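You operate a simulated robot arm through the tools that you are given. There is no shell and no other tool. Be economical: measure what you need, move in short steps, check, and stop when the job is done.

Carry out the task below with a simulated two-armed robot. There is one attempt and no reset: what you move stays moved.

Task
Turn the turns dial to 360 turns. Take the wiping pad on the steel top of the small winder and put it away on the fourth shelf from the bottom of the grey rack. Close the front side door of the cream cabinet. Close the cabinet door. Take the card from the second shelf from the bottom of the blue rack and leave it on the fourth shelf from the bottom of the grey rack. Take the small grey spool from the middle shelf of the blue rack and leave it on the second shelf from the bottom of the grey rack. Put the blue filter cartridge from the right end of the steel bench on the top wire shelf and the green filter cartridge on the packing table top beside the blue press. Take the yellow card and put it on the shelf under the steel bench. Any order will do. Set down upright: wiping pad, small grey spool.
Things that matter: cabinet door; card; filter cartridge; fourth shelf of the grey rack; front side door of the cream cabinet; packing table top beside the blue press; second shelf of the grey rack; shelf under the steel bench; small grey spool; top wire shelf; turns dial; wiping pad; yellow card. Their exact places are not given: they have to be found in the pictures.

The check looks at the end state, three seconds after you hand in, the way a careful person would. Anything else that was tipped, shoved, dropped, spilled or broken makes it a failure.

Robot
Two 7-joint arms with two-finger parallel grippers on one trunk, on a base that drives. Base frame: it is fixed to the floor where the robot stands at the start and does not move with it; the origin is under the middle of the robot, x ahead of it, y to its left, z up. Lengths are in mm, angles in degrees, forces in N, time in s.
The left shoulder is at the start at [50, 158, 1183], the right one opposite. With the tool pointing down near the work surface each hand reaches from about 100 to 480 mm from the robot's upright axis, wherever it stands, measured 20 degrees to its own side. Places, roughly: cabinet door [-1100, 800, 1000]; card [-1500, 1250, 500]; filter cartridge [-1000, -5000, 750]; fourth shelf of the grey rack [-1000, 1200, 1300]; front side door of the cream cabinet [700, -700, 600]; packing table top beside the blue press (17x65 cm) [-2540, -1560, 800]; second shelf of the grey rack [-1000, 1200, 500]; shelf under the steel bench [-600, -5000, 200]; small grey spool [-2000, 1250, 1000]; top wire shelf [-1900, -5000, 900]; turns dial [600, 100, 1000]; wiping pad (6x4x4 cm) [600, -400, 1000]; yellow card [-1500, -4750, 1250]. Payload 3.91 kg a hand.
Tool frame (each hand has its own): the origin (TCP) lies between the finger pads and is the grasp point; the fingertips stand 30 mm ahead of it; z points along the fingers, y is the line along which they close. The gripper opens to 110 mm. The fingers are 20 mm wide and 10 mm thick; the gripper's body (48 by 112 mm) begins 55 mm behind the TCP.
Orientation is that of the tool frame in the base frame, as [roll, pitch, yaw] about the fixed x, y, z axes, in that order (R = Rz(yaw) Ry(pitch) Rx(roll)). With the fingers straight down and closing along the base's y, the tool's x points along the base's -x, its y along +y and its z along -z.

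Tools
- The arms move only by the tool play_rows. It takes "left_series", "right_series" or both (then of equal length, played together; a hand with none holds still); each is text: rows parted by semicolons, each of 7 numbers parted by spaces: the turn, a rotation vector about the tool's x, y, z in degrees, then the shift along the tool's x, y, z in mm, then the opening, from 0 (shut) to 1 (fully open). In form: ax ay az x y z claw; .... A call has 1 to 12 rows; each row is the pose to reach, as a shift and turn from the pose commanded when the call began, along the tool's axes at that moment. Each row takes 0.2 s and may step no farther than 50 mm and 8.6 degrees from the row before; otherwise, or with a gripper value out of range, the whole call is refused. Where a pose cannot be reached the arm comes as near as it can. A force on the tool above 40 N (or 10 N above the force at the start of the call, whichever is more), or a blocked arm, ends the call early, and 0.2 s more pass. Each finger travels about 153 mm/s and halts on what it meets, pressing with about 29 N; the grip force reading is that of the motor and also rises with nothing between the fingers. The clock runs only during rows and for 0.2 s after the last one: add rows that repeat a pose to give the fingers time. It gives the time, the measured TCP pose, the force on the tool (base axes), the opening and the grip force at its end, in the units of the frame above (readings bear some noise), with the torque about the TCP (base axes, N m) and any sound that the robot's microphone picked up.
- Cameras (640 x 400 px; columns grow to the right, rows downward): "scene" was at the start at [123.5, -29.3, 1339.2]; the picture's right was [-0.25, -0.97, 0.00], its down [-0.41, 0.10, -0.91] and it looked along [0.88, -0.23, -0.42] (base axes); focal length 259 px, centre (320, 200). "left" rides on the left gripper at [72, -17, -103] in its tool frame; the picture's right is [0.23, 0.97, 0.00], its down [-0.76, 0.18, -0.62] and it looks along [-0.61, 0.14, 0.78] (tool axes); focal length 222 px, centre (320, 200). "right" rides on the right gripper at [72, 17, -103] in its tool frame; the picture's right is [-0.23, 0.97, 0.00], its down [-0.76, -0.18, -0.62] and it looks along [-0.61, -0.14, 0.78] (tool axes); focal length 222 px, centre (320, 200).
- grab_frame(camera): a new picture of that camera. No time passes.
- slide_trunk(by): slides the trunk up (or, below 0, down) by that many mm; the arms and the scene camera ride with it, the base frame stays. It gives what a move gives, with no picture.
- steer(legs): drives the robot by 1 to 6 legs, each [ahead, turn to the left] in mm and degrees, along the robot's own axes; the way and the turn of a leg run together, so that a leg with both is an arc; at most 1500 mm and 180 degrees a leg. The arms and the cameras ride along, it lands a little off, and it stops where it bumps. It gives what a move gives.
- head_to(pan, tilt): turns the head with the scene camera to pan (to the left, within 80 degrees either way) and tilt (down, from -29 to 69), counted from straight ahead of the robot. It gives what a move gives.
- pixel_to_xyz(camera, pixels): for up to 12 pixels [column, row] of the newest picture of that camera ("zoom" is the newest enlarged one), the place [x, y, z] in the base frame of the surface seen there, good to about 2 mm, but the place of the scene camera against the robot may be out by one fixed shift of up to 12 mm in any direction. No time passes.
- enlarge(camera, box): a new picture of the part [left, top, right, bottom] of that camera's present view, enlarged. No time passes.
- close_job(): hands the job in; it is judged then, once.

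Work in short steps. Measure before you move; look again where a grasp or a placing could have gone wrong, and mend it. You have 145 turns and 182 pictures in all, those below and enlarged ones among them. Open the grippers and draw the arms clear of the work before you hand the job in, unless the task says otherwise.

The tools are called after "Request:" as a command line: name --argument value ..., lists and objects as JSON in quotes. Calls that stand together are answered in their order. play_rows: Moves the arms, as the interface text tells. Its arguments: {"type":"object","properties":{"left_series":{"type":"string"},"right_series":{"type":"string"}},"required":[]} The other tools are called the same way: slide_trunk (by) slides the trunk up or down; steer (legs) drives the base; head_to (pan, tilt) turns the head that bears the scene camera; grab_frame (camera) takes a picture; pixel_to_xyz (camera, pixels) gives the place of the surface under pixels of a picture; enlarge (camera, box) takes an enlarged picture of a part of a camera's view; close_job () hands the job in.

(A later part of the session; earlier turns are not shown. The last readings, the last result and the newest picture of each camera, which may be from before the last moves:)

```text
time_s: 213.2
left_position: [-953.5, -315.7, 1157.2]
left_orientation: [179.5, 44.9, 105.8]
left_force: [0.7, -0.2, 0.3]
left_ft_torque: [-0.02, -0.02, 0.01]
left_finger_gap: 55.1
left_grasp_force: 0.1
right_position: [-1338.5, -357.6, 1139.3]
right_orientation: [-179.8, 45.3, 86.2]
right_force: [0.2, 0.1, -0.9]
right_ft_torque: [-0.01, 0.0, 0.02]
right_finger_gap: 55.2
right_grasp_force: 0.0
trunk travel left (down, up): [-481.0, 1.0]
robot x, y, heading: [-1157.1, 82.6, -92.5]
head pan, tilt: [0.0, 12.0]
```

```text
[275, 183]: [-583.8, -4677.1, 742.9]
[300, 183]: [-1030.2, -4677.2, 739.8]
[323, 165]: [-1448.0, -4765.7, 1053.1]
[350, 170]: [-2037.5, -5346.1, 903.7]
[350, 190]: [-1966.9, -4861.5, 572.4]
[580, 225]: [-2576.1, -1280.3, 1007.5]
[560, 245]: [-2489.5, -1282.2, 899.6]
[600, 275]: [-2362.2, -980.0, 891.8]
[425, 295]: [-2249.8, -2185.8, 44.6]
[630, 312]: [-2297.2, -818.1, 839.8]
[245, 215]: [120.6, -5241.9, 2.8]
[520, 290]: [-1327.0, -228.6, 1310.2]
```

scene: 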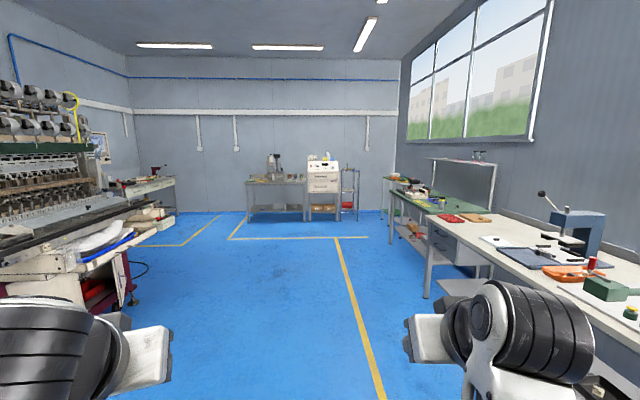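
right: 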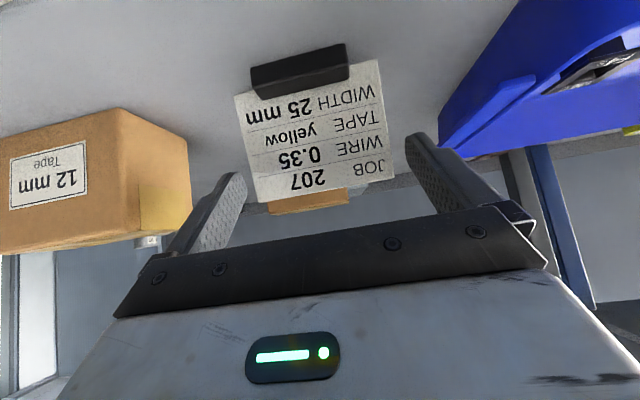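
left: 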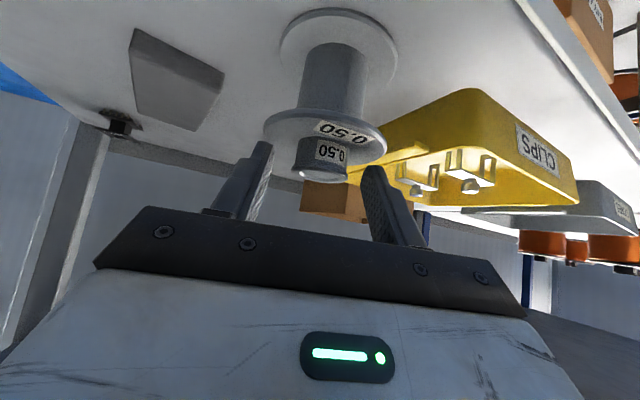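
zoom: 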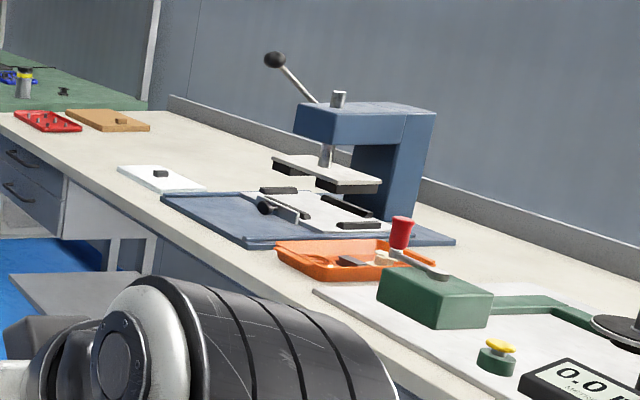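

Cartridges (brown, blue, green) stand at the bench's right end near x≈-1000; the yellow card is on top of the white machine at ≈[-1500,-4765,1250]. I drive down the aisle to y≈-3900.

Request:
steer --legs '[[0, 2.5], [1500, 0], [1500, 0], [950, 0]]'

Request:
head_to --pan 0 --tilt 20

Request:
grab_frame --camera "scene"

```text
time_s: 232.6
left_position: [-918.9, -4261.5, 1156.7]
left_orientation: [179.5, 44.9, 108.8]
left_force: [-0.2, -1.0, -0.3]
left_ft_torque: [0.03, 0.0, 0.0]
left_finger_gap: 55.5
left_grasp_force: 0.1
right_position: [-1301.2, -4323.2, 1139.6]
right_orientation: [-179.8, 45.4, 89.3]
right_force: [-0.2, -0.1, 0.2]
right_ft_torque: [-0.01, -0.02, -0.01]
right_finger_gap: 55.0
right_grasp_force: 0.0
trunk travel left (down, up): [-481.0, 1.0]
robot x, y, heading: [-1142.2, -3874.6, -89.9]
head pan, tilt: [0.0, 12.0]
```

```text
time_s: 233.3
left_position: [-918.8, -4260.6, 1156.7]
left_orientation: [179.4, 45.0, 108.8]
left_force: [0.1, 0.3, 0.4]
left_ft_torque: [-0.01, 0.0, -0.01]
left_finger_gap: 55.1
left_grasp_force: 0.2
right_position: [-1300.3, -4323.6, 1140.0]
right_orientation: [-179.8, 45.5, 89.2]
right_force: [0.0, 0.6, 0.3]
right_ft_torque: [-0.01, 0.03, -0.02]
right_finger_gap: 55.2
right_grasp_force: 0.1
trunk travel left (down, up): [-481.0, 1.0]
robot x, y, heading: [-1143.7, -3873.6, -89.6]
head pan, tilt: [0.0, 20.0]
```

```text
62 pictures are left
```

scene: 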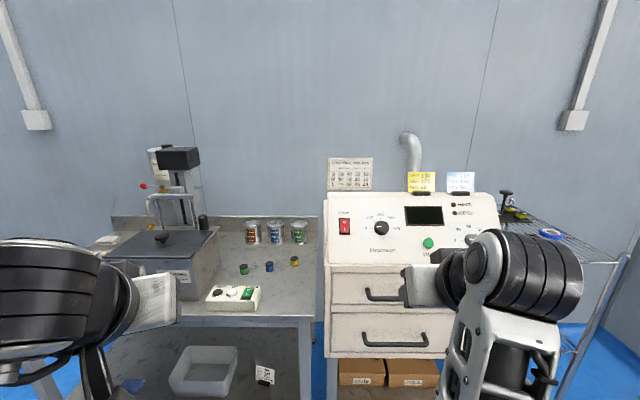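

Several candidates: large labelled cups at (252–300,232) and small coloured cylinders at (243,268), (270,267), (295,262). I enlarge them.

Request:
enlarge --camera "scene" --box '[190, 205, 330, 315]'

Request:
enlarge --camera "scene" --box '[320, 140, 500, 240]'

Request:
enlarge --camera "scene" --box '[480, 170, 640, 270]'

Request:
pixel_to_xyz --camera "scene" --pixels '[[252, 225], [276, 225], [300, 225], [243, 268], [270, 267], [295, 262], [235, 295], [420, 180], [460, 180], [300, 316], [290, 245], [580, 255]]'

```text
3.64 times, centred on (260, 260) of scene
```

zoom: 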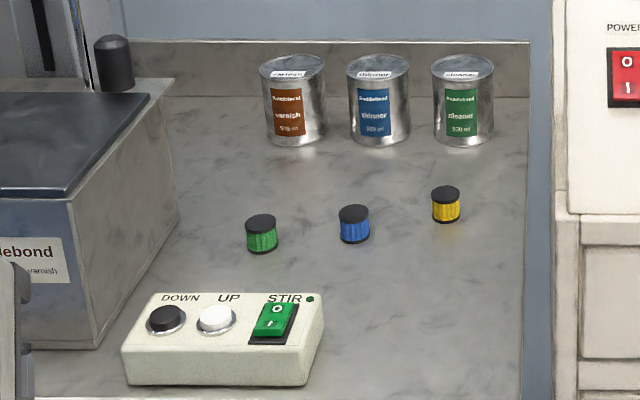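

```text
3.56 times, centred on (410, 190) of scene
```

zoom: 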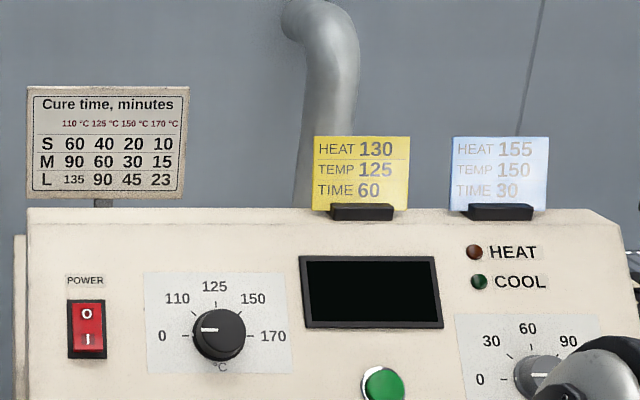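

```text
4.00 times, centred on (560, 220) of scene
```

zoom: 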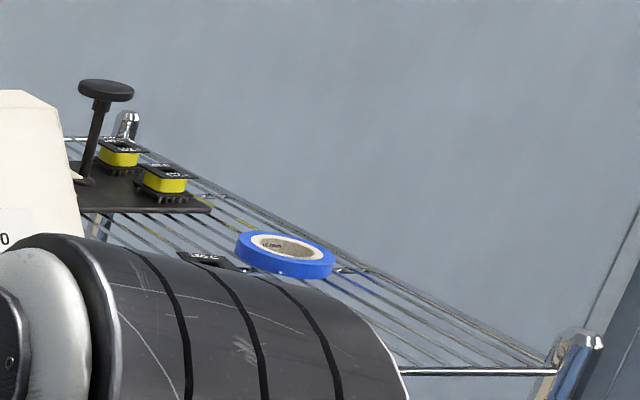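

```text
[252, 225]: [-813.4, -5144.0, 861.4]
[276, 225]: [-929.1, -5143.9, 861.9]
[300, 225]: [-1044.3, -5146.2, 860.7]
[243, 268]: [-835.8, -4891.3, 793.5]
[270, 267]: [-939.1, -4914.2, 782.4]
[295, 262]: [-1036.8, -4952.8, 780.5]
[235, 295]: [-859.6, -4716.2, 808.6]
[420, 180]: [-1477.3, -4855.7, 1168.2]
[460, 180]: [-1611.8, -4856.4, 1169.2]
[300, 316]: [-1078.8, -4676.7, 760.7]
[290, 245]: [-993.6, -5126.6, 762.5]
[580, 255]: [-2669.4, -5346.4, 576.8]
```

The cartridges are the small ribbed cylinders: green ≈[-836,-4891], blue ≈[-939,-4914]. First the yellow card on the machine top ≈[-1477,-4856,1150]; I drive to ≈[-1380,-4200].

Request:
steer --legs '[[0, -36], [403, 0], [0, 36]]'

Request:
grab_frame --camera "right"

Request:
grab_frame --camera "scene"

```text
time_s: 239.2
left_position: [-1155.3, -4589.5, 1156.9]
left_orientation: [179.5, 44.9, 108.6]
left_force: [0.9, -0.9, -0.4]
left_ft_torque: [-0.04, 0.01, 0.02]
left_finger_gap: 55.0
left_grasp_force: 0.0
right_position: [-1538.2, -4649.5, 1140.0]
right_orientation: [-179.8, 45.3, 89.2]
right_force: [0.8, 0.7, 0.0]
right_ft_torque: [0.02, 0.01, -0.01]
right_finger_gap: 55.2
right_grasp_force: 0.1
trunk travel left (down, up): [-481.0, 1.0]
robot x, y, heading: [-1378.6, -4204.3, -89.8]
head pan, tilt: [0.0, 20.0]
```

```text
58 pictures are left
```

right: 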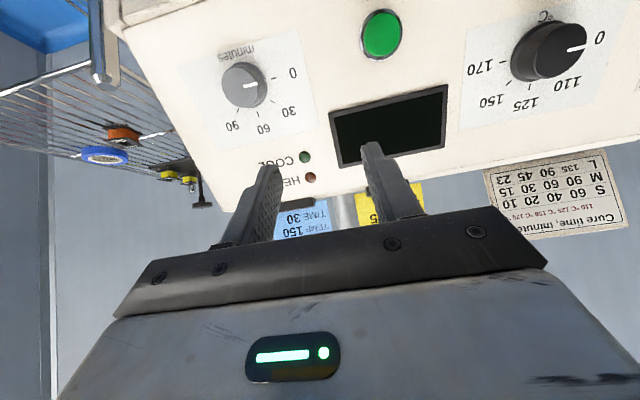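

```text
57 pictures are left
```

scene: 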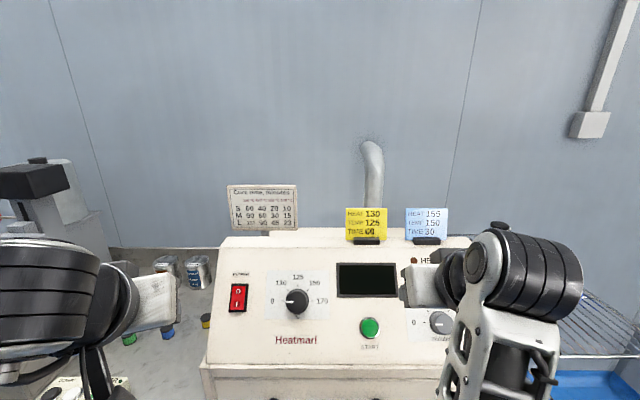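

I raise the right hand and shift it toward the yellow card, opening the fingers, for a clear hand-camera view.

Request:
play_rows --right_series "0 0 0 -19.4 16.2 -26.6 0.7; 0 0 0 -38.9 32.4 -53.2 1; 0 0 0 -58.3 48.5 -79.7 1; 0 0 0 -77.7 64.7 -106.3 1; 0 0 0 -77.7 64.7 -106.3 1"

Request:
grab_frame --camera "right"

```text
time_s: 240.4
left_position: [-1155.4, -4590.9, 1157.1]
left_orientation: [179.4, 44.9, 108.5]
left_force: [-0.2, 0.3, -0.9]
left_ft_torque: [0.02, -0.01, 0.0]
left_finger_gap: 55.0
left_grasp_force: 0.1
right_position: [-1479.1, -4710.4, 1188.4]
right_orientation: [-178.8, 45.3, 89.3]
right_force: [0.4, 1.0, -0.1]
right_ft_torque: [-0.01, 0.02, 0.01]
right_finger_gap: 109.9
right_grasp_force: 0.0
right hand out of reach, approached as far as the arm can: row 1, 2, 3, 4, 5
trunk travel left (down, up): [-481.0, 1.0]
robot x, y, heading: [-1380.8, -4205.9, -89.7]
head pan, tilt: [0.0, 20.0]
```

```text
56 pictures are left
```

right: 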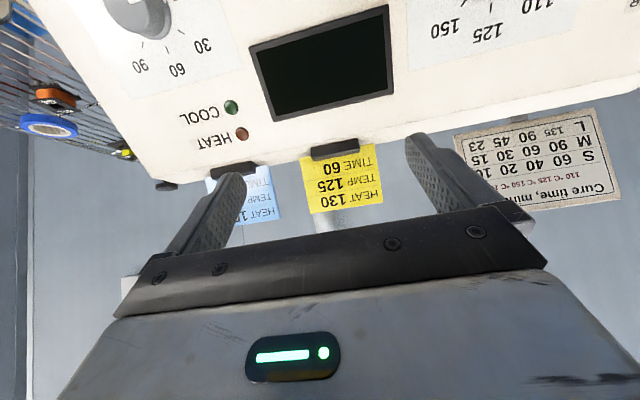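

The yellow card is at (342,178). I measure it and its blue neighbour's edge.

Request:
pixel_to_xyz --camera "right" --pixels '[[303, 160], [376, 150], [313, 210], [380, 200], [340, 180], [335, 152], [271, 190], [345, 235], [450, 150], [245, 175], [300, 140]]'

```text
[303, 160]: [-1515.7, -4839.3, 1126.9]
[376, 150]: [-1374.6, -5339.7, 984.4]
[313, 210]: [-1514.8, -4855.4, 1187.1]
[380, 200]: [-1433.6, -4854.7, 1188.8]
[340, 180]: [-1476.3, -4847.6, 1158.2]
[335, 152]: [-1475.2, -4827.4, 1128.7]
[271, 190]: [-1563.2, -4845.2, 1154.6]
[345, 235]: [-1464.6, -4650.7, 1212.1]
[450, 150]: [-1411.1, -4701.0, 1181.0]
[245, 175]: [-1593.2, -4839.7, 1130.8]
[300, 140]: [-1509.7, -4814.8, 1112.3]
```

Card x -1517..-1431, top 1192; blue card's edge at -1561 leaves room. I advance at constant height to [-1474,-4844,1191] and close.

Request:
play_rows --right_series "0 0 0 -5 6.6 5 1; 0 0 0 -35 6.6 34 1; 0 0 0 -65 6.6 63 1; 0 0 0 -95.7 6.6 93.1 1; 0 0 0 -95.7 6.6 93.1 1; 0 0 0 -95.7 6.6 93.1 0.85; 0 0 0 -95.7 6.6 93.1 0.7; 0 0 0 -95.7 6.6 93.1 0.65; 0 0 0 -95.7 6.6 93.1 0.65"

Request:
grab_frame --camera "right"

```text
time_s: 242.4
left_position: [-1155.7, -4590.5, 1156.4]
left_orientation: [179.6, 44.9, 108.5]
left_force: [-0.3, 0.1, -0.2]
left_ft_torque: [-0.01, -0.01, -0.02]
left_finger_gap: 55.2
left_grasp_force: 0.0
right_position: [-1467.6, -4843.1, 1196.3]
right_orientation: [-179.8, 45.4, 89.1]
right_force: [0.4, 0.2, 2.2]
right_ft_torque: [-0.05, -0.08, -0.03]
right_finger_gap: 89.1
right_grasp_force: 28.9
trunk travel left (down, up): [-481.0, 1.0]
robot x, y, heading: [-1383.2, -4209.2, -89.5]
head pan, tilt: [0.0, 20.0]
```

```text
55 pictures are left
```

right: 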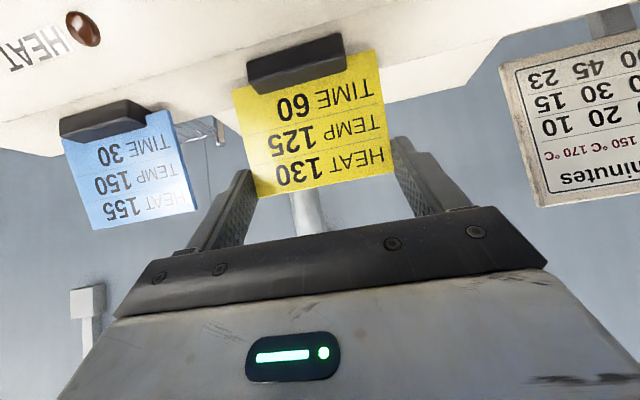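

Yellow card gripped. I lift 45 mm and drive back 250 mm.

Request:
play_rows --right_series "0 0 0 -10 0 -10 0.65; 0 0 0 -20 0 -20 0.65; 0 0 0 -32 0 -32 0.65; 0 0 0 -32 0 -32 0.65"

Request:
steer --legs '[[-250, 0]]'

Request:
grab_frame --camera "right"

Request:
head_to --pan 35 --tilt 40

Request:
grab_frame --camera "scene"

```text
time_s: 243.4
left_position: [-1156.2, -4589.5, 1156.7]
left_orientation: [179.5, 45.0, 108.6]
left_force: [-0.8, -0.2, -0.1]
left_ft_torque: [-0.01, 0.03, -0.01]
left_finger_gap: 55.0
left_grasp_force: 0.1
right_position: [-1467.8, -4842.5, 1241.3]
right_orientation: [-179.8, 45.3, 89.2]
right_force: [0.1, -0.5, -0.1]
right_ft_torque: [0.0, 0.0, -0.03]
right_finger_gap: 89.1
right_grasp_force: 28.9
trunk travel left (down, up): [-481.0, 1.0]
robot x, y, heading: [-1378.5, -4206.4, -89.7]
head pan, tilt: [0.0, 20.0]
```

```text
time_s: 245.3
left_position: [-1156.9, -4340.9, 1157.0]
left_orientation: [179.5, 44.9, 108.5]
left_force: [-1.0, 0.7, 0.9]
left_ft_torque: [-0.02, -0.01, -0.02]
left_finger_gap: 55.0
left_grasp_force: 0.1
right_position: [-1469.1, -4591.6, 1241.3]
right_orientation: [-179.8, 45.5, 89.1]
right_force: [0.4, 0.3, -0.6]
right_ft_torque: [-0.02, -0.04, 0.0]
right_finger_gap: 88.8
right_grasp_force: 29.0
trunk travel left (down, up): [-481.0, 1.0]
robot x, y, heading: [-1385.7, -3960.2, -89.7]
head pan, tilt: [0.0, 20.0]
```

```text
54 pictures are left
```

right: 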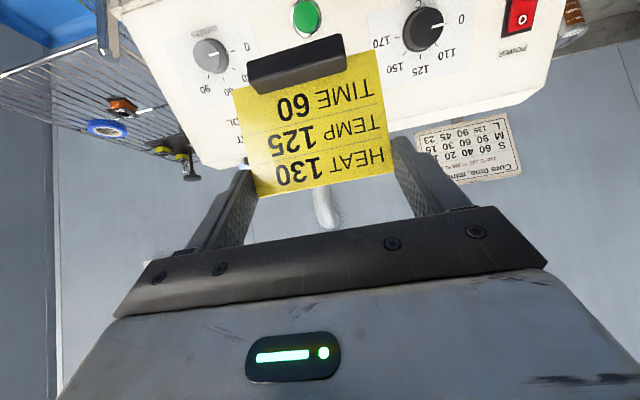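

```text
time_s: 246.3
left_position: [-1157.9, -4340.4, 1156.8]
left_orientation: [179.5, 44.9, 108.6]
left_force: [-0.1, 0.4, -0.3]
left_ft_torque: [0.01, -0.02, 0.01]
left_finger_gap: 54.8
left_grasp_force: 0.1
right_position: [-1469.1, -4592.9, 1241.9]
right_orientation: [-179.8, 45.3, 89.1]
right_force: [0.4, -0.3, -1.1]
right_ft_torque: [0.01, 0.01, 0.03]
right_finger_gap: 89.0
right_grasp_force: 28.7
trunk travel left (down, up): [-481.0, 1.0]
robot x, y, heading: [-1378.6, -3957.4, -89.7]
head pan, tilt: [35.0, 40.0]
```

```text
53 pictures are left
```

scene: 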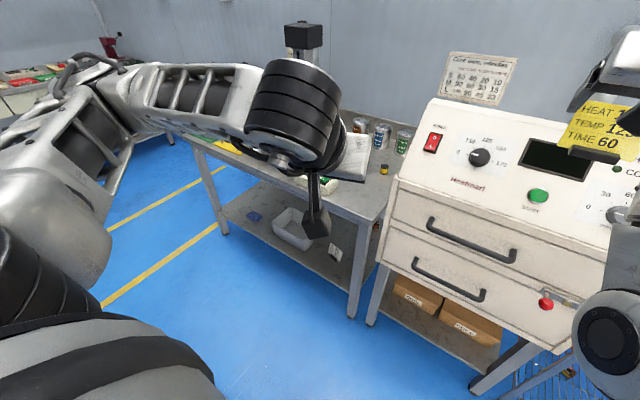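

I drive to x≈-920 in front of the bench and lower the trunk to see the under-shelf.

Request:
steer --legs '[[0, 90], [460, 0], [0, -90]]'

Request:
slide_trunk --by -480

Request:
head_to --pan 0 --tilt 30

Request:
grab_frame --camera "scene"

```text
time_s: 256.7
left_position: [-692.4, -4331.0, 1156.4]
left_orientation: [179.5, 44.9, 109.0]
left_force: [-0.2, 0.2, -0.2]
left_ft_torque: [0.02, -0.04, -0.02]
left_finger_gap: 54.9
left_grasp_force: 0.0
right_position: [-1002.9, -4584.8, 1242.4]
right_orientation: [-179.8, 45.2, 89.5]
right_force: [-0.1, -0.3, -1.0]
right_ft_torque: [-0.02, -0.02, 0.02]
right_finger_gap: 89.1
right_grasp_force: 29.1
trunk travel left (down, up): [-481.0, 1.0]
robot x, y, heading: [-917.0, -3949.7, -89.1]
head pan, tilt: [35.0, 40.0]
```

```text
refused: -480 is not a number from -400 to 400
```

```text
time_s: 257.7
left_position: [-691.9, -4331.1, 1156.1]
left_orientation: [179.5, 44.9, 109.1]
left_force: [-0.5, -0.1, 0.2]
left_ft_torque: [0.02, 0.03, -0.02]
left_finger_gap: 55.0
left_grasp_force: 0.0
right_position: [-1004.0, -4584.9, 1240.8]
right_orientation: [-179.8, 45.4, 89.6]
right_force: [0.7, -0.1, -1.0]
right_ft_torque: [0.01, -0.02, 0.0]
right_finger_gap: 88.7
right_grasp_force: 28.7
trunk travel left (down, up): [-481.0, 1.0]
robot x, y, heading: [-920.6, -3949.9, -89.5]
head pan, tilt: [0.0, 30.0]
```

```text
52 pictures are left
```

scene: 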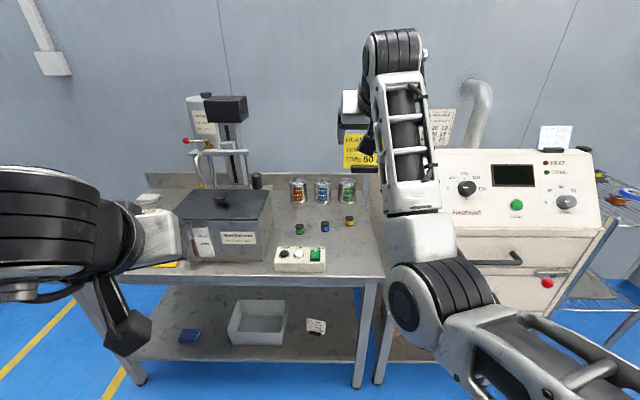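

I measure the under-shelf: free spots and the items there.

Request:
pixel_to_xyz --camera "scene" --pixels '[[340, 350], [315, 345], [335, 320], [315, 325], [285, 340], [232, 340], [210, 345], [190, 336], [358, 360], [250, 352], [330, 279], [213, 320]]'

Request:
enlarge --camera "scene" --box '[130, 270, 390, 390]'

Request:
slide_trunk --by -400

```text
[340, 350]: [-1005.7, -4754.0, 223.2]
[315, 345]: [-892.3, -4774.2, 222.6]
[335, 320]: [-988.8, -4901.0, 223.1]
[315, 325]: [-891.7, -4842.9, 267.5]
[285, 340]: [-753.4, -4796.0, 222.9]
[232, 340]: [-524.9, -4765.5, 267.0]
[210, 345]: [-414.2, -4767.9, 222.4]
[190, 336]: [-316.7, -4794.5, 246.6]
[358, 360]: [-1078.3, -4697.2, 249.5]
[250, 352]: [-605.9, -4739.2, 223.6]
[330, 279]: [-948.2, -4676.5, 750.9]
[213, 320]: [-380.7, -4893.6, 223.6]
```

```text
2.46 times, centred on (260, 330) of scene
```

zoom: 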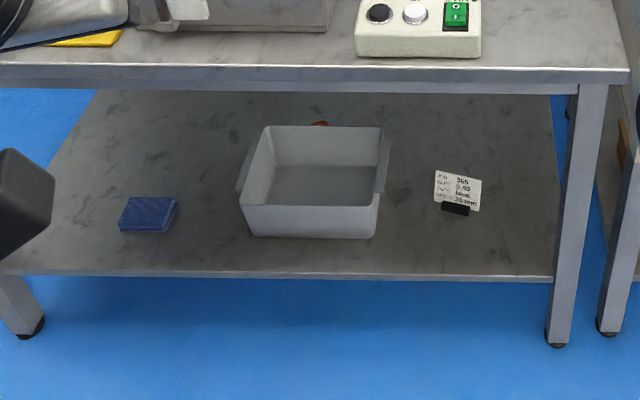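

```text
time_s: 261.6
left_position: [-692.7, -4331.4, 756.1]
left_orientation: [179.6, 44.9, 109.1]
left_force: [0.7, 0.2, -0.1]
left_ft_torque: [0.0, -0.02, -0.03]
left_finger_gap: 55.0
left_grasp_force: 0.0
right_position: [-1002.5, -4585.3, 841.2]
right_orientation: [-179.8, 45.3, 89.7]
right_force: [0.5, 0.3, -0.5]
right_ft_torque: [-0.01, 0.0, 0.0]
right_finger_gap: 88.9
right_grasp_force: 28.7
trunk travel left (down, up): [-81.0, 401.0]
robot x, y, heading: [-919.1, -3950.4, -89.0]
head pan, tilt: [0.0, 30.0]
```

Spot chosen for the yellow card: x≈-850, y≈-4745, in front of the white card and right of the tray, shelf z≈220. I lower and retract the right hand first, then drop the trunk fully.

Request:
play_rows --right_series "0 0 0 42.9 0 16.4 0.65; 0 0 0 85.7 0 32.7 0.65; 0 0 0 128.6 0 49.1 0.65; 0 0 0 171.5 0 65.5 0.65; 0 0 0 214.3 0 81.9 0.65; 0 0 0 257.2 0 98.2 0.65; 0 0 0 300.1 0 114.6 0.65; 0 0 0 343 0 131 0.65; 0 0 0 385.8 0 147.3 0.65; 0 0 0 428.7 0 163.7 0.65"

Request:
slide_trunk --by -78

```text
time_s: 263.1
left_position: [-689.7, -4326.0, 762.1]
left_orientation: [-179.7, 45.4, 109.6]
left_force: [0.5, -0.4, -0.3]
left_ft_torque: [-0.04, 0.0, 0.02]
left_finger_gap: 55.2
left_grasp_force: 0.1
right_position: [-988.6, -4507.6, 701.3]
right_orientation: [178.0, 59.0, 88.8]
right_force: [-0.2, 0.0, -1.3]
right_ft_torque: [-0.01, 0.03, 0.01]
right_finger_gap: 88.8
right_grasp_force: 28.9
trunk travel left (down, up): [-81.0, 401.0]
robot x, y, heading: [-920.8, -3949.3, -89.5]
head pan, tilt: [0.0, 30.0]
stopped in row 7 (right hand): the arm was blocked; the commanded pose is now the measured one
```

```text
time_s: 264.4
left_position: [-689.0, -4327.5, 746.2]
left_orientation: [-179.6, 45.1, 109.8]
left_force: [0.2, 0.2, -0.1]
left_ft_torque: [-0.01, 0.01, -0.04]
left_finger_gap: 55.1
left_grasp_force: 0.1
right_position: [-982.6, -4520.3, 717.8]
right_orientation: [178.6, 62.2, 89.9]
right_force: [0.6, 0.2, 0.4]
right_ft_torque: [0.08, -0.05, -0.03]
right_finger_gap: 88.9
right_grasp_force: 29.3
trunk travel left (down, up): [-63.0, 420.0]
robot x, y, heading: [-920.9, -3949.9, -88.9]
head pan, tilt: [0.0, 30.0]
stopped: the arm was blocked; the commanded pose is now the measured one
```

The arm got blocked while lowering, likely elbow against the robot's own base. I look.

Request:
head_to --pan -25 --tilt 50

Request:
grab_frame --camera "scene"

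```text
time_s: 265.3
left_position: [-688.7, -4326.1, 746.2]
left_orientation: [-179.5, 45.4, 109.8]
left_force: [0.1, -0.1, -0.4]
left_ft_torque: [-0.01, 0.01, 0.0]
left_finger_gap: 55.1
left_grasp_force: 0.1
right_position: [-982.5, -4519.4, 719.4]
right_orientation: [178.5, 62.4, 89.6]
right_force: [0.5, 0.8, -0.8]
right_ft_torque: [0.03, -0.02, 0.05]
right_finger_gap: 88.8
right_grasp_force: 29.1
trunk travel left (down, up): [-63.0, 420.0]
robot x, y, heading: [-917.1, -3946.1, -89.4]
head pan, tilt: [-25.0, 50.0]
```

```text
50 pictures are left
```

scene: 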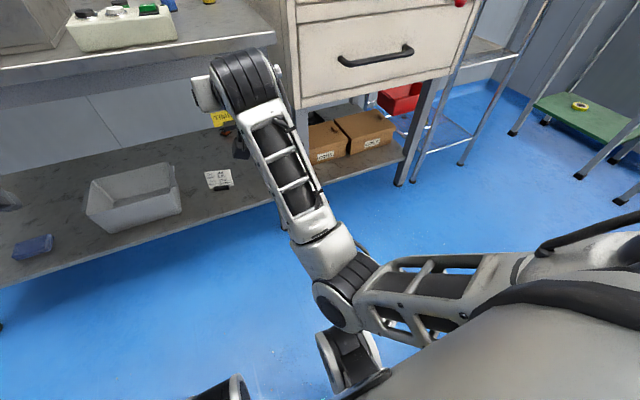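

I'll drive back 150 mm, extend the right arm forward first (so the elbow stays high), then lower it to z≈300 with the tilt back at 45°.

Request:
steer --legs '[[-150, 0]]'

Request:
play_rows --right_series "0 5.8 0 -18.5 0 35.4 0.65; 0 11.6 0 -37 0 70.9 0.65; 0 17.4 0 -55.6 0 106.3 0.65; 0 17.4 0 -9.2 0 118 0.65; 0 17.4 0 37.2 0 129.7 0.65; 0 17.4 0 83.6 0 141.4 0.65; 0 17.4 0 130 0 153.1 0.65; 0 17.4 0 176.4 0 164.8 0.65; 0 17.4 0 222.8 0 176.6 0.65; 0 17.4 0 269.2 0 188.3 0.65; 0 17.4 0 315.6 0 200 0.65; 0 17.4 0 362 0 211.7 0.65"

Request:
grab_frame --camera "scene"

```text
time_s: 266.7
left_position: [-690.8, -4179.5, 744.9]
left_orientation: [-179.7, 45.4, 109.8]
left_force: [0.8, 0.0, -0.1]
left_ft_torque: [0.01, 0.0, -0.04]
left_finger_gap: 55.1
left_grasp_force: 0.0
right_position: [-984.5, -4370.6, 720.0]
right_orientation: [178.7, 62.6, 89.6]
right_force: [0.1, 0.7, -1.0]
right_ft_torque: [0.01, 0.01, -0.01]
right_finger_gap: 88.8
right_grasp_force: 28.5
trunk travel left (down, up): [-63.0, 420.0]
robot x, y, heading: [-922.5, -3800.1, -89.0]
head pan, tilt: [-25.0, 50.0]
```

```text
time_s: 269.3
left_position: [-694.4, -4182.2, 735.6]
left_orientation: [179.5, 44.9, 109.1]
left_force: [-0.3, -0.1, 0.8]
left_ft_torque: [-0.02, 0.01, -0.03]
left_finger_gap: 55.3
left_grasp_force: 0.1
right_position: [-990.2, -4391.0, 285.2]
right_orientation: [178.4, 44.6, 89.5]
right_force: [0.3, 0.6, -0.2]
right_ft_torque: [-0.02, 0.0, -0.02]
right_finger_gap: 88.7
right_grasp_force: 28.5
right hand out of reach, approached as far as the arm can: row 12
trunk travel left (down, up): [-63.0, 420.0]
robot x, y, heading: [-921.1, -3802.3, -89.0]
head pan, tilt: [-25.0, 50.0]
```

```text
49 pictures are left
```

scene: 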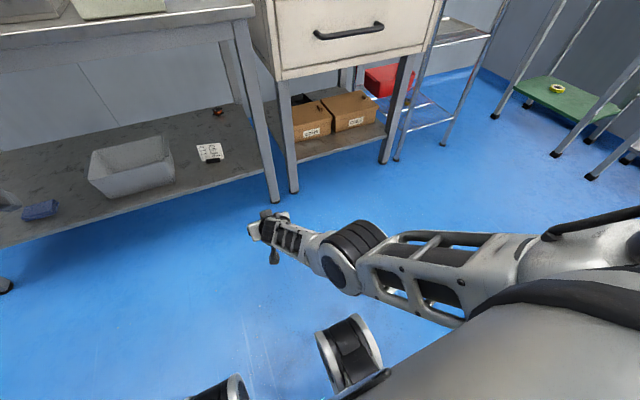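

Low pose reached. I raise the card to z≈330 (bottom ≈255), shift sideways 140 mm by turning, then approach.

Request:
play_rows --right_series "0 0 0 -16 0 -16 0.65; 0 0 0 -32 0 -32 0.65; 0 0 0 -32 0 -32 0.65"

Request:
steer --legs '[[0, 89], [140, 0], [0, -90]]'

Request:
grab_frame --camera "right"

```text
time_s: 270.0
left_position: [-692.8, -4181.3, 739.2]
left_orientation: [179.7, 45.0, 109.3]
left_force: [0.4, -0.1, 0.0]
left_ft_torque: [0.0, -0.02, 0.02]
left_finger_gap: 55.0
left_grasp_force: 0.1
right_position: [-1001.3, -4459.8, 418.2]
right_orientation: [-179.2, 53.4, 91.4]
right_force: [-0.4, 0.1, -0.4]
right_ft_torque: [0.01, 0.0, 0.02]
right_finger_gap: 89.0
right_grasp_force: 28.5
trunk travel left (down, up): [-63.0, 420.0]
robot x, y, heading: [-921.6, -3802.1, -89.0]
head pan, tilt: [-25.0, 50.0]
stopped in row 3 (right hand): the arm was blocked; the commanded pose is now the measured one
```

```text
time_s: 278.9
left_position: [-561.5, -4189.1, 737.5]
left_orientation: [179.7, 44.8, 107.8]
left_force: [0.0, 0.2, -0.3]
left_ft_torque: [-0.01, 0.0, -0.01]
left_finger_gap: 55.0
left_grasp_force: 0.1
right_position: [-876.2, -4459.2, 417.5]
right_orientation: [-179.5, 53.3, 89.9]
right_force: [-0.2, -0.5, -0.6]
right_ft_torque: [0.05, -0.01, -0.01]
right_finger_gap: 89.0
right_grasp_force: 29.0
trunk travel left (down, up): [-63.0, 420.0]
robot x, y, heading: [-783.8, -3802.3, -90.8]
head pan, tilt: [-25.0, 50.0]
```

```text
48 pictures are left
```

right: 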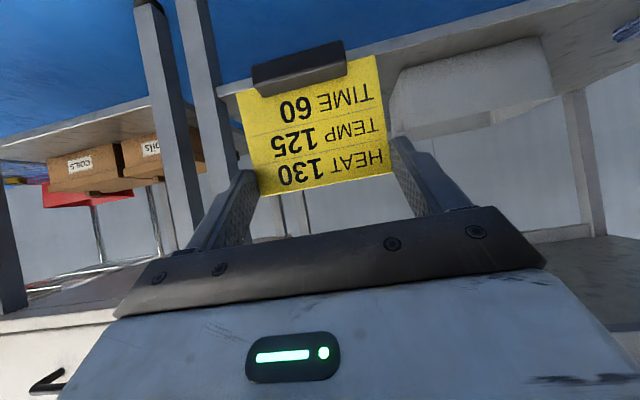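

The arm took a more extended pose (z≈418), which is fine. I lower the trunk the remaining 60 mm so the arm stays extended.

Request:
slide_trunk --by -60

Request:
play_rows --right_series "0 4 0 7 13 5 0.65; 0 8.3 0 14 26 10 0.65; 0 8.3 0 14 26 10 0.65"

```text
time_s: 279.9
left_position: [-558.6, -4186.5, 685.2]
left_orientation: [-179.6, 45.3, 108.5]
left_force: [0.0, 0.7, 0.2]
left_ft_torque: [0.0, -0.02, -0.02]
left_finger_gap: 54.9
left_grasp_force: 0.1
right_position: [-872.2, -4497.8, 438.8]
right_orientation: [-179.1, 60.1, 90.2]
right_force: [-0.6, -0.5, -1.1]
right_ft_torque: [0.04, -0.01, -0.01]
right_finger_gap: 88.9
right_grasp_force: 29.2
trunk travel left (down, up): [-3.0, 480.0]
robot x, y, heading: [-781.3, -3804.8, -90.4]
head pan, tilt: [-25.0, 50.0]
```

```text
time_s: 280.8
left_position: [-562.9, -4188.8, 675.1]
left_orientation: [179.4, 44.9, 107.8]
left_force: [0.3, -0.2, 0.3]
left_ft_torque: [-0.02, -0.01, 0.0]
left_finger_gap: 54.9
left_grasp_force: 0.0
right_position: [-849.6, -4458.8, 336.1]
right_orientation: [-179.7, 44.8, 89.5]
right_force: [0.9, 0.4, 0.0]
right_ft_torque: [0.01, 0.0, 0.04]
right_finger_gap: 88.9
right_grasp_force: 29.0
trunk travel left (down, up): [-3.0, 480.0]
robot x, y, heading: [-780.2, -3802.0, -90.6]
head pan, tilt: [-25.0, 50.0]
```

Now TCP [-850,-4459,336] at 45°. I drive straight ahead 285 mm to bring the card over the under-shelf.

Request:
steer --legs '[[285, 0.5]]'

Request:
grab_frame --camera "right"

Request:
pixel_to_xyz --camera "right" --pixels '[[300, 60], [210, 60], [262, 25], [430, 90], [250, 70], [200, 120], [320, 20]]'

```text
time_s: 282.7
left_position: [-561.6, -4472.4, 677.6]
left_orientation: [179.4, 44.9, 108.3]
left_force: [0.6, -1.1, -0.6]
left_ft_torque: [-0.01, 0.0, -0.02]
left_finger_gap: 55.1
left_grasp_force: 0.1
right_position: [-847.5, -4742.9, 340.1]
right_orientation: [-179.8, 45.0, 90.0]
right_force: [0.2, 0.3, -0.3]
right_ft_torque: [0.02, 0.0, -0.01]
right_finger_gap: 88.6
right_grasp_force: 29.0
trunk travel left (down, up): [-3.0, 480.0]
robot x, y, heading: [-784.7, -4086.5, -90.1]
head pan, tilt: [-25.0, 50.0]
```

```text
47 pictures are left
```

right: 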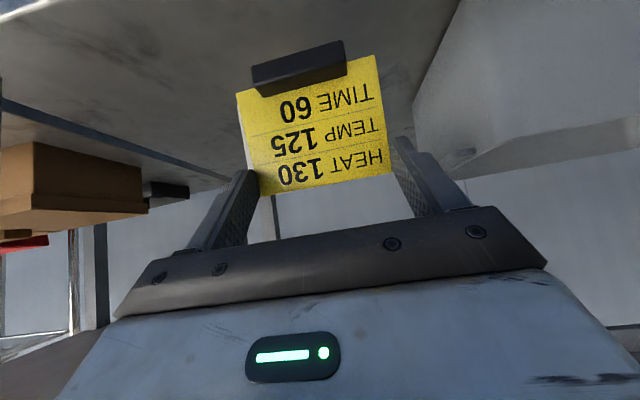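

```text
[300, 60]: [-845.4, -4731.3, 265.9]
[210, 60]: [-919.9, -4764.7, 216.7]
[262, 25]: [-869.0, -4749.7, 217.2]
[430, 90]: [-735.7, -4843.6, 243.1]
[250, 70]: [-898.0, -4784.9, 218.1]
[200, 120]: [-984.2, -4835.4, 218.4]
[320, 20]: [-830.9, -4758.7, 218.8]
```

Shelf at 217.5; I lower 44 mm and open.

Request:
play_rows --right_series "0 0 0 10 0 10 0.65; 0 0 0 20 0 20 0.65; 0 0 0 28 0 28 0.65; 0 0 0 31.5 0 31.5 0.65; 0 0 0 31.5 0 31.5 0.65; 0 0 0 31.5 0 31.5 0.82; 0 0 0 31.5 0 31.5 0.95; 0 0 0 31.5 0 31.5 1; 0 0 0 31.5 0 31.5 1"

Request:
grab_frame --camera "right"

```text
time_s: 284.7
left_position: [-560.4, -4471.6, 677.2]
left_orientation: [179.6, 44.9, 108.2]
left_force: [-0.1, 0.4, 0.3]
left_ft_torque: [-0.01, -0.03, 0.05]
left_finger_gap: 55.0
left_grasp_force: 0.1
right_position: [-853.1, -4739.7, 309.5]
right_orientation: [-179.7, 45.0, 89.9]
right_force: [-0.1, -0.1, -0.5]
right_ft_torque: [-0.03, -0.01, 0.0]
right_finger_gap: 110.1
right_grasp_force: 0.0
right hand out of reach, approached as far as the arm can: row 2, 3, 4, 5, 6, 7, 8, 9
trunk travel left (down, up): [-3.0, 480.0]
robot x, y, heading: [-787.2, -4085.3, -90.4]
head pan, tilt: [-25.0, 50.0]
```

```text
46 pictures are left
```

right: 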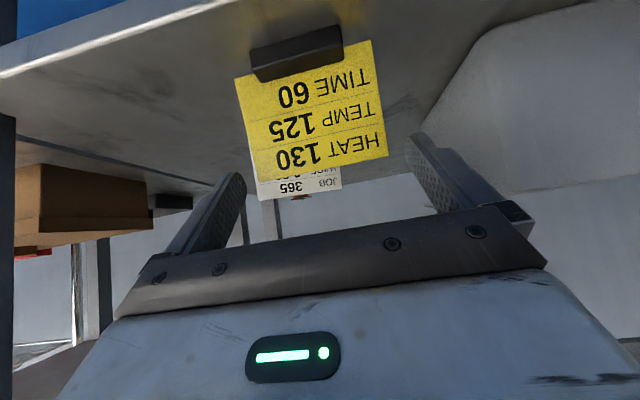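

The card dropped about 13 mm but stands upright. I withdraw along the fingers and drive back.

Request:
play_rows --right_series "0 0 0 0 0 -25 1; 0 0 0 0 0 -50 1; 0 0 0 0 0 -75 1"

Request:
steer --legs '[[-250, 0]]'

Request:
slide_trunk --by 400

Request:
head_to --pan -5 --tilt 35

Request:
grab_frame --camera "scene"

```text
time_s: 285.4
left_position: [-560.1, -4470.1, 678.9]
left_orientation: [179.6, 44.9, 108.2]
left_force: [-0.1, -0.8, -0.4]
left_ft_torque: [-0.02, 0.02, -0.01]
left_finger_gap: 54.9
left_grasp_force: 0.0
right_position: [-869.0, -4783.9, 473.1]
right_orientation: [-177.5, 57.3, 91.0]
right_force: [0.7, 0.3, 1.0]
right_ft_torque: [0.02, -0.01, 0.02]
right_finger_gap: 109.8
right_grasp_force: 0.2
trunk travel left (down, up): [-3.0, 480.0]
robot x, y, heading: [-780.9, -4086.5, -90.6]
head pan, tilt: [-25.0, 50.0]
stopped in row 3 (right hand): the arm was blocked; the commanded pose is now the measured one
```

```text
time_s: 287.2
left_position: [-559.8, -4222.6, 676.7]
left_orientation: [179.6, 45.0, 108.2]
left_force: [-0.5, -0.7, 0.8]
left_ft_torque: [0.01, 0.02, -0.03]
left_finger_gap: 54.9
left_grasp_force: 0.1
right_position: [-869.4, -4534.4, 472.4]
right_orientation: [-177.3, 57.2, 91.0]
right_force: [-0.9, 0.1, 0.2]
right_ft_torque: [0.04, 0.01, 0.02]
right_finger_gap: 110.2
right_grasp_force: 0.0
trunk travel left (down, up): [-3.0, 480.0]
robot x, y, heading: [-781.7, -3835.7, -90.2]
head pan, tilt: [-25.0, 50.0]
```

```text
time_s: 291.0
left_position: [-559.9, -4222.6, 1078.6]
left_orientation: [179.5, 44.9, 108.2]
left_force: [-0.6, 0.0, -0.4]
left_ft_torque: [0.02, 0.01, -0.03]
left_finger_gap: 55.1
left_grasp_force: 0.1
right_position: [-868.3, -4535.0, 872.3]
right_orientation: [-177.6, 57.2, 90.9]
right_force: [0.3, 0.4, -0.6]
right_ft_torque: [0.02, -0.01, 0.02]
right_finger_gap: 109.8
right_grasp_force: 0.1
trunk travel left (down, up): [-403.0, 80.0]
robot x, y, heading: [-781.3, -3838.8, -90.0]
head pan, tilt: [-25.0, 50.0]
```

```text
time_s: 291.8
left_position: [-559.5, -4221.7, 1078.6]
left_orientation: [179.5, 44.9, 108.1]
left_force: [-0.8, -0.2, -0.2]
left_ft_torque: [-0.01, 0.03, 0.01]
left_finger_gap: 54.8
left_grasp_force: 0.1
right_position: [-868.1, -4533.7, 871.6]
right_orientation: [-177.7, 57.2, 90.9]
right_force: [0.3, -0.4, 0.4]
right_ft_torque: [-0.02, 0.0, 0.02]
right_finger_gap: 110.1
right_grasp_force: 0.0
trunk travel left (down, up): [-403.0, 80.0]
robot x, y, heading: [-778.6, -3835.5, -90.4]
head pan, tilt: [-5.0, 35.0]
```

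```text
45 pictures are left
```

scene: 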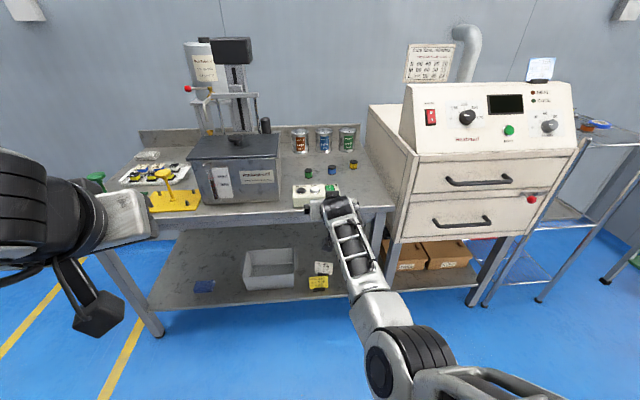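

The yellow card stands in front of the white one; nothing else moved. Next the cartridges: raise the trunk, steepen both hands to pitch ~25° and retract the right one.

Request:
slide_trunk --by 79

Request:
play_rows --left_series "0 5 0 0 0 0 0.6; 0 10 0 0 0 0 0.6; 0 15 0 0 0 0 0.6; 0 20 0 0 0 0 0.6; 0 20 0 0 0 0 0.6" --right_series "0 8 0 24.5 0.6 -28.8 0.8; 0 16 0 49 1.3 -57.5 0.6; 0 24 0 73.5 2 -86 0.6; 0 32 0 98 2.6 -115 0.6; 0 32 0 98 2.6 -115 0.6"

Request:
steer --legs '[[0, -12.5], [310, 0], [0, 12.9]]'

Request:
grab_frame --camera "right"

Request:
grab_frame --camera "left"

```text
time_s: 293.0
left_position: [-560.6, -4223.1, 1157.0]
left_orientation: [179.5, 44.9, 108.2]
left_force: [-0.2, -0.1, 0.5]
left_ft_torque: [0.02, -0.01, -0.01]
left_finger_gap: 55.0
left_grasp_force: 0.0
right_position: [-868.5, -4534.6, 951.0]
right_orientation: [-177.5, 57.2, 90.9]
right_force: [0.2, 0.5, 0.0]
right_ft_torque: [0.01, 0.0, -0.03]
right_finger_gap: 110.0
right_grasp_force: 0.1
trunk travel left (down, up): [-482.0, 1.0]
robot x, y, heading: [-781.1, -3837.7, -90.2]
head pan, tilt: [-5.0, 35.0]
```

```text
time_s: 294.2
left_position: [-560.9, -4223.3, 1158.4]
left_orientation: [179.5, 24.8, 108.4]
left_force: [-0.2, 0.7, -0.5]
left_ft_torque: [0.0, 0.0, -0.02]
left_finger_gap: 66.1
left_grasp_force: 0.0
right_position: [-863.4, -4384.7, 931.1]
right_orientation: [-178.4, 25.1, 89.4]
right_force: [-0.8, -0.7, -0.3]
right_ft_torque: [-0.02, 0.0, -0.01]
right_finger_gap: 66.1
right_grasp_force: 0.2
trunk travel left (down, up): [-482.0, 1.0]
robot x, y, heading: [-777.5, -3839.9, -90.0]
head pan, tilt: [-5.0, 35.0]
```

```text
time_s: 297.9
left_position: [-624.0, -4526.2, 1156.9]
left_orientation: [179.7, 24.9, 109.0]
left_force: [-0.2, 0.3, 0.8]
left_ft_torque: [0.0, -0.02, 0.0]
left_finger_gap: 66.1
left_grasp_force: 0.1
right_position: [-925.5, -4689.2, 930.4]
right_orientation: [-178.5, 25.2, 90.0]
right_force: [0.1, 0.1, -0.5]
right_ft_torque: [0.01, 0.06, -0.01]
right_finger_gap: 66.0
right_grasp_force: 0.0
trunk travel left (down, up): [-482.0, 1.0]
robot x, y, heading: [-847.7, -4142.0, -90.0]
head pan, tilt: [-5.0, 35.0]
```

```text
44 pictures are left
```

right: 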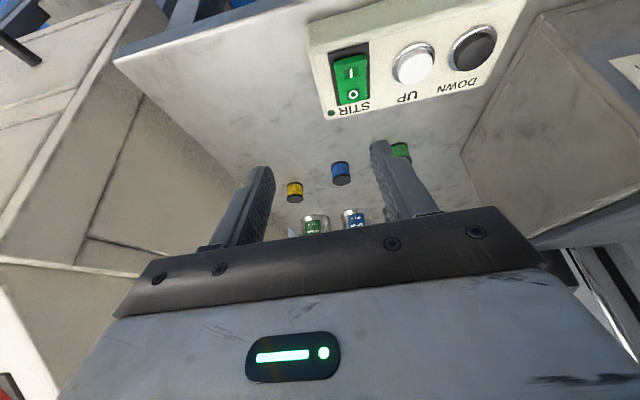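

```text
43 pictures are left
```

left: 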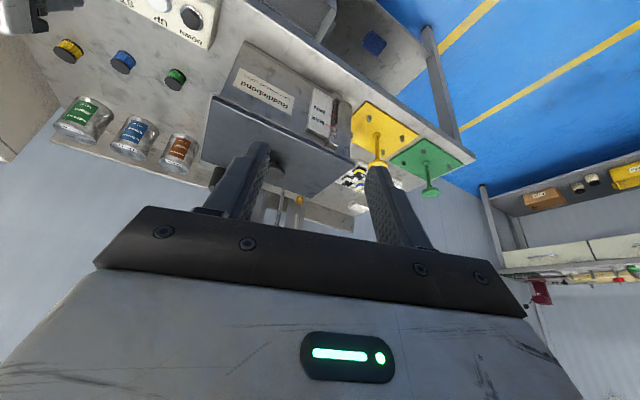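

Right camera sees blue at (342,172); left camera sees green at (175,78). I measure them.

Request:
enlarge --camera "right" --box '[312, 150, 372, 195]'

Request:
pixel_to_xyz --camera "right" --pixels '[[342, 181], [334, 181], [350, 179], [341, 167], [333, 172], [348, 170], [342, 185], [320, 160], [400, 157], [294, 198]]'

Request:
pixel_to_xyz --camera "left" --pixels '[[175, 86], [166, 85], [185, 88], [176, 72], [174, 90], [150, 90], [205, 100]]'

```text
8.89 times, centred on (342, 172) of right
```

zoom: 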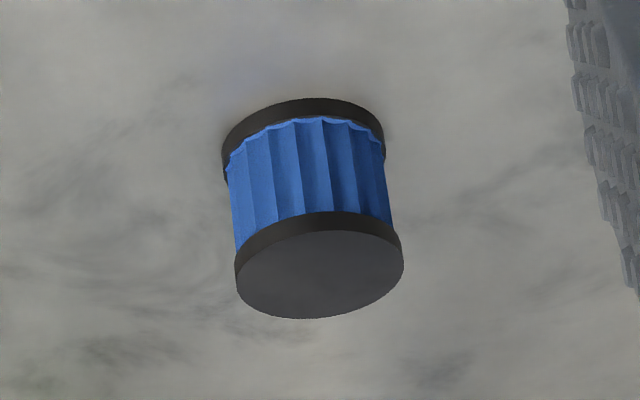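

```text
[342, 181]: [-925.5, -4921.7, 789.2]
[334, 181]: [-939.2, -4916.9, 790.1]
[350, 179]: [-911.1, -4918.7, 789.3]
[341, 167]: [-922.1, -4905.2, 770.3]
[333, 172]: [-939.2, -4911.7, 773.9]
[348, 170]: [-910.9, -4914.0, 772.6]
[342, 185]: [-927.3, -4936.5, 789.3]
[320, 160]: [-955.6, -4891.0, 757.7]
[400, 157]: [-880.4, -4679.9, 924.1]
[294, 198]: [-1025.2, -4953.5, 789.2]
```

```text
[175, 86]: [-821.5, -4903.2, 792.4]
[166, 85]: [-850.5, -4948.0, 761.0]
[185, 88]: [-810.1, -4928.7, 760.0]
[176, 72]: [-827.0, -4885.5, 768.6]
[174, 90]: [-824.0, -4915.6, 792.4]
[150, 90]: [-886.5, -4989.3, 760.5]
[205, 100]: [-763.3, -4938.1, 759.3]
```

Blue: axis [-925,-4923], top 789; green: axis [-822,-4904], top 792; bench 758. I drive ahead 190 mm, bringing the right hand near the blue cartridge.

Request:
steer --legs '[[190, 0]]'

Request:
grab_frame --camera "right"

Request:
grab_frame --camera "scene"

```text
time_s: 299.4
left_position: [-622.0, -4714.8, 1156.7]
left_orientation: [179.6, 24.8, 109.0]
left_force: [0.2, -0.4, 0.4]
left_ft_torque: [0.01, -0.02, -0.01]
left_finger_gap: 65.8
left_grasp_force: 0.0
right_position: [-924.0, -4880.5, 930.7]
right_orientation: [-178.5, 25.1, 90.1]
right_force: [0.6, 0.3, -1.0]
right_ft_torque: [0.01, -0.02, -0.01]
right_finger_gap: 66.0
right_grasp_force: 0.0
trunk travel left (down, up): [-482.0, 1.0]
robot x, y, heading: [-848.7, -4329.5, -89.6]
head pan, tilt: [-5.0, 35.0]
```

```text
41 pictures are left
```

right: 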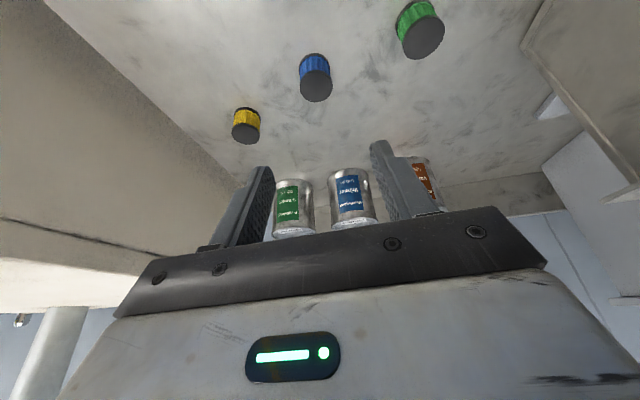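

```text
40 pictures are left
```

scene: 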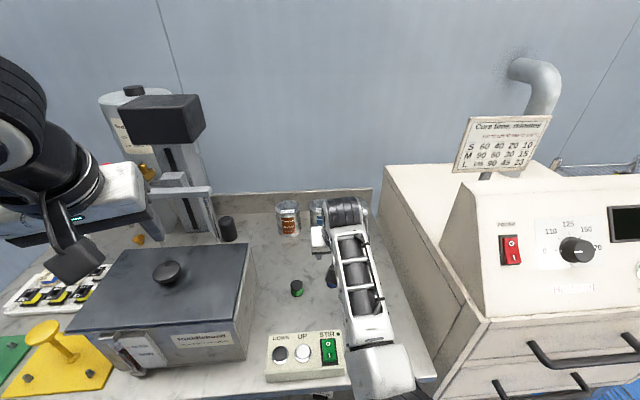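

I re-measure the blue top at (316,88) from here, and the green one.

Request:
pixel_to_xyz --camera "right" --pixels '[[316, 88], [302, 85], [331, 85], [316, 76], [316, 100], [424, 38], [424, 20], [424, 55], [408, 40], [441, 36]]'

```text
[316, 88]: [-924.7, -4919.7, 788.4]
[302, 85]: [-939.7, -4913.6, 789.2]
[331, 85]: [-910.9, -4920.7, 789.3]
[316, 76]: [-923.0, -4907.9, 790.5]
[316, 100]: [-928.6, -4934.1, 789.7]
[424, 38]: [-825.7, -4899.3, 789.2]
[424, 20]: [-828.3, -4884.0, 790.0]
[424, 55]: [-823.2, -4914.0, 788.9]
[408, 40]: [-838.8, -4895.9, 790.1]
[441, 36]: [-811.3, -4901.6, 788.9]
```

Blue centre [-925.5,-4920.5]. I move over it, descend to TCP z≈793 and close.

Request:
play_rows --right_series "0 0 0 -29.4 -1.5 13.8 0.6; 0 0 0 -9.9 -1.5 55.4 0.6; 0 0 0 9.6 -1.5 97 0.6; 0 0 0 22 -1.5 123.5 0.6; 0 0 0 29 -1.5 138.5 0.6; 0 0 0 29 -1.5 138.5 0.6; 0 0 0 29 -1.5 138.5 0.4; 0 0 0 29 -1.5 138.5 0.2; 0 0 0 29 -1.5 138.5 0.2; 0 0 0 29 -1.5 138.5 0.2"

Request:
grab_frame --camera "right"

```text
time_s: 301.6
left_position: [-622.0, -4713.7, 1157.5]
left_orientation: [179.6, 24.9, 109.0]
left_force: [-0.1, -0.2, -0.4]
left_ft_torque: [-0.02, 0.0, -0.02]
left_finger_gap: 66.2
left_grasp_force: 0.1
right_position: [-929.5, -4913.0, 793.5]
right_orientation: [-178.5, 25.2, 90.0]
right_force: [-0.1, -0.5, 1.0]
right_ft_torque: [-0.04, -0.02, -0.02]
right_finger_gap: 29.6
right_grasp_force: 29.4
trunk travel left (down, up): [-482.0, 1.0]
robot x, y, heading: [-845.2, -4332.4, -89.6]
head pan, tilt: [-5.0, 35.0]
```

```text
39 pictures are left
```

right: 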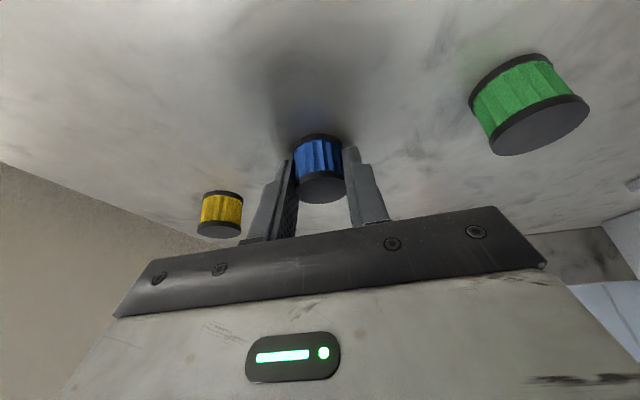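

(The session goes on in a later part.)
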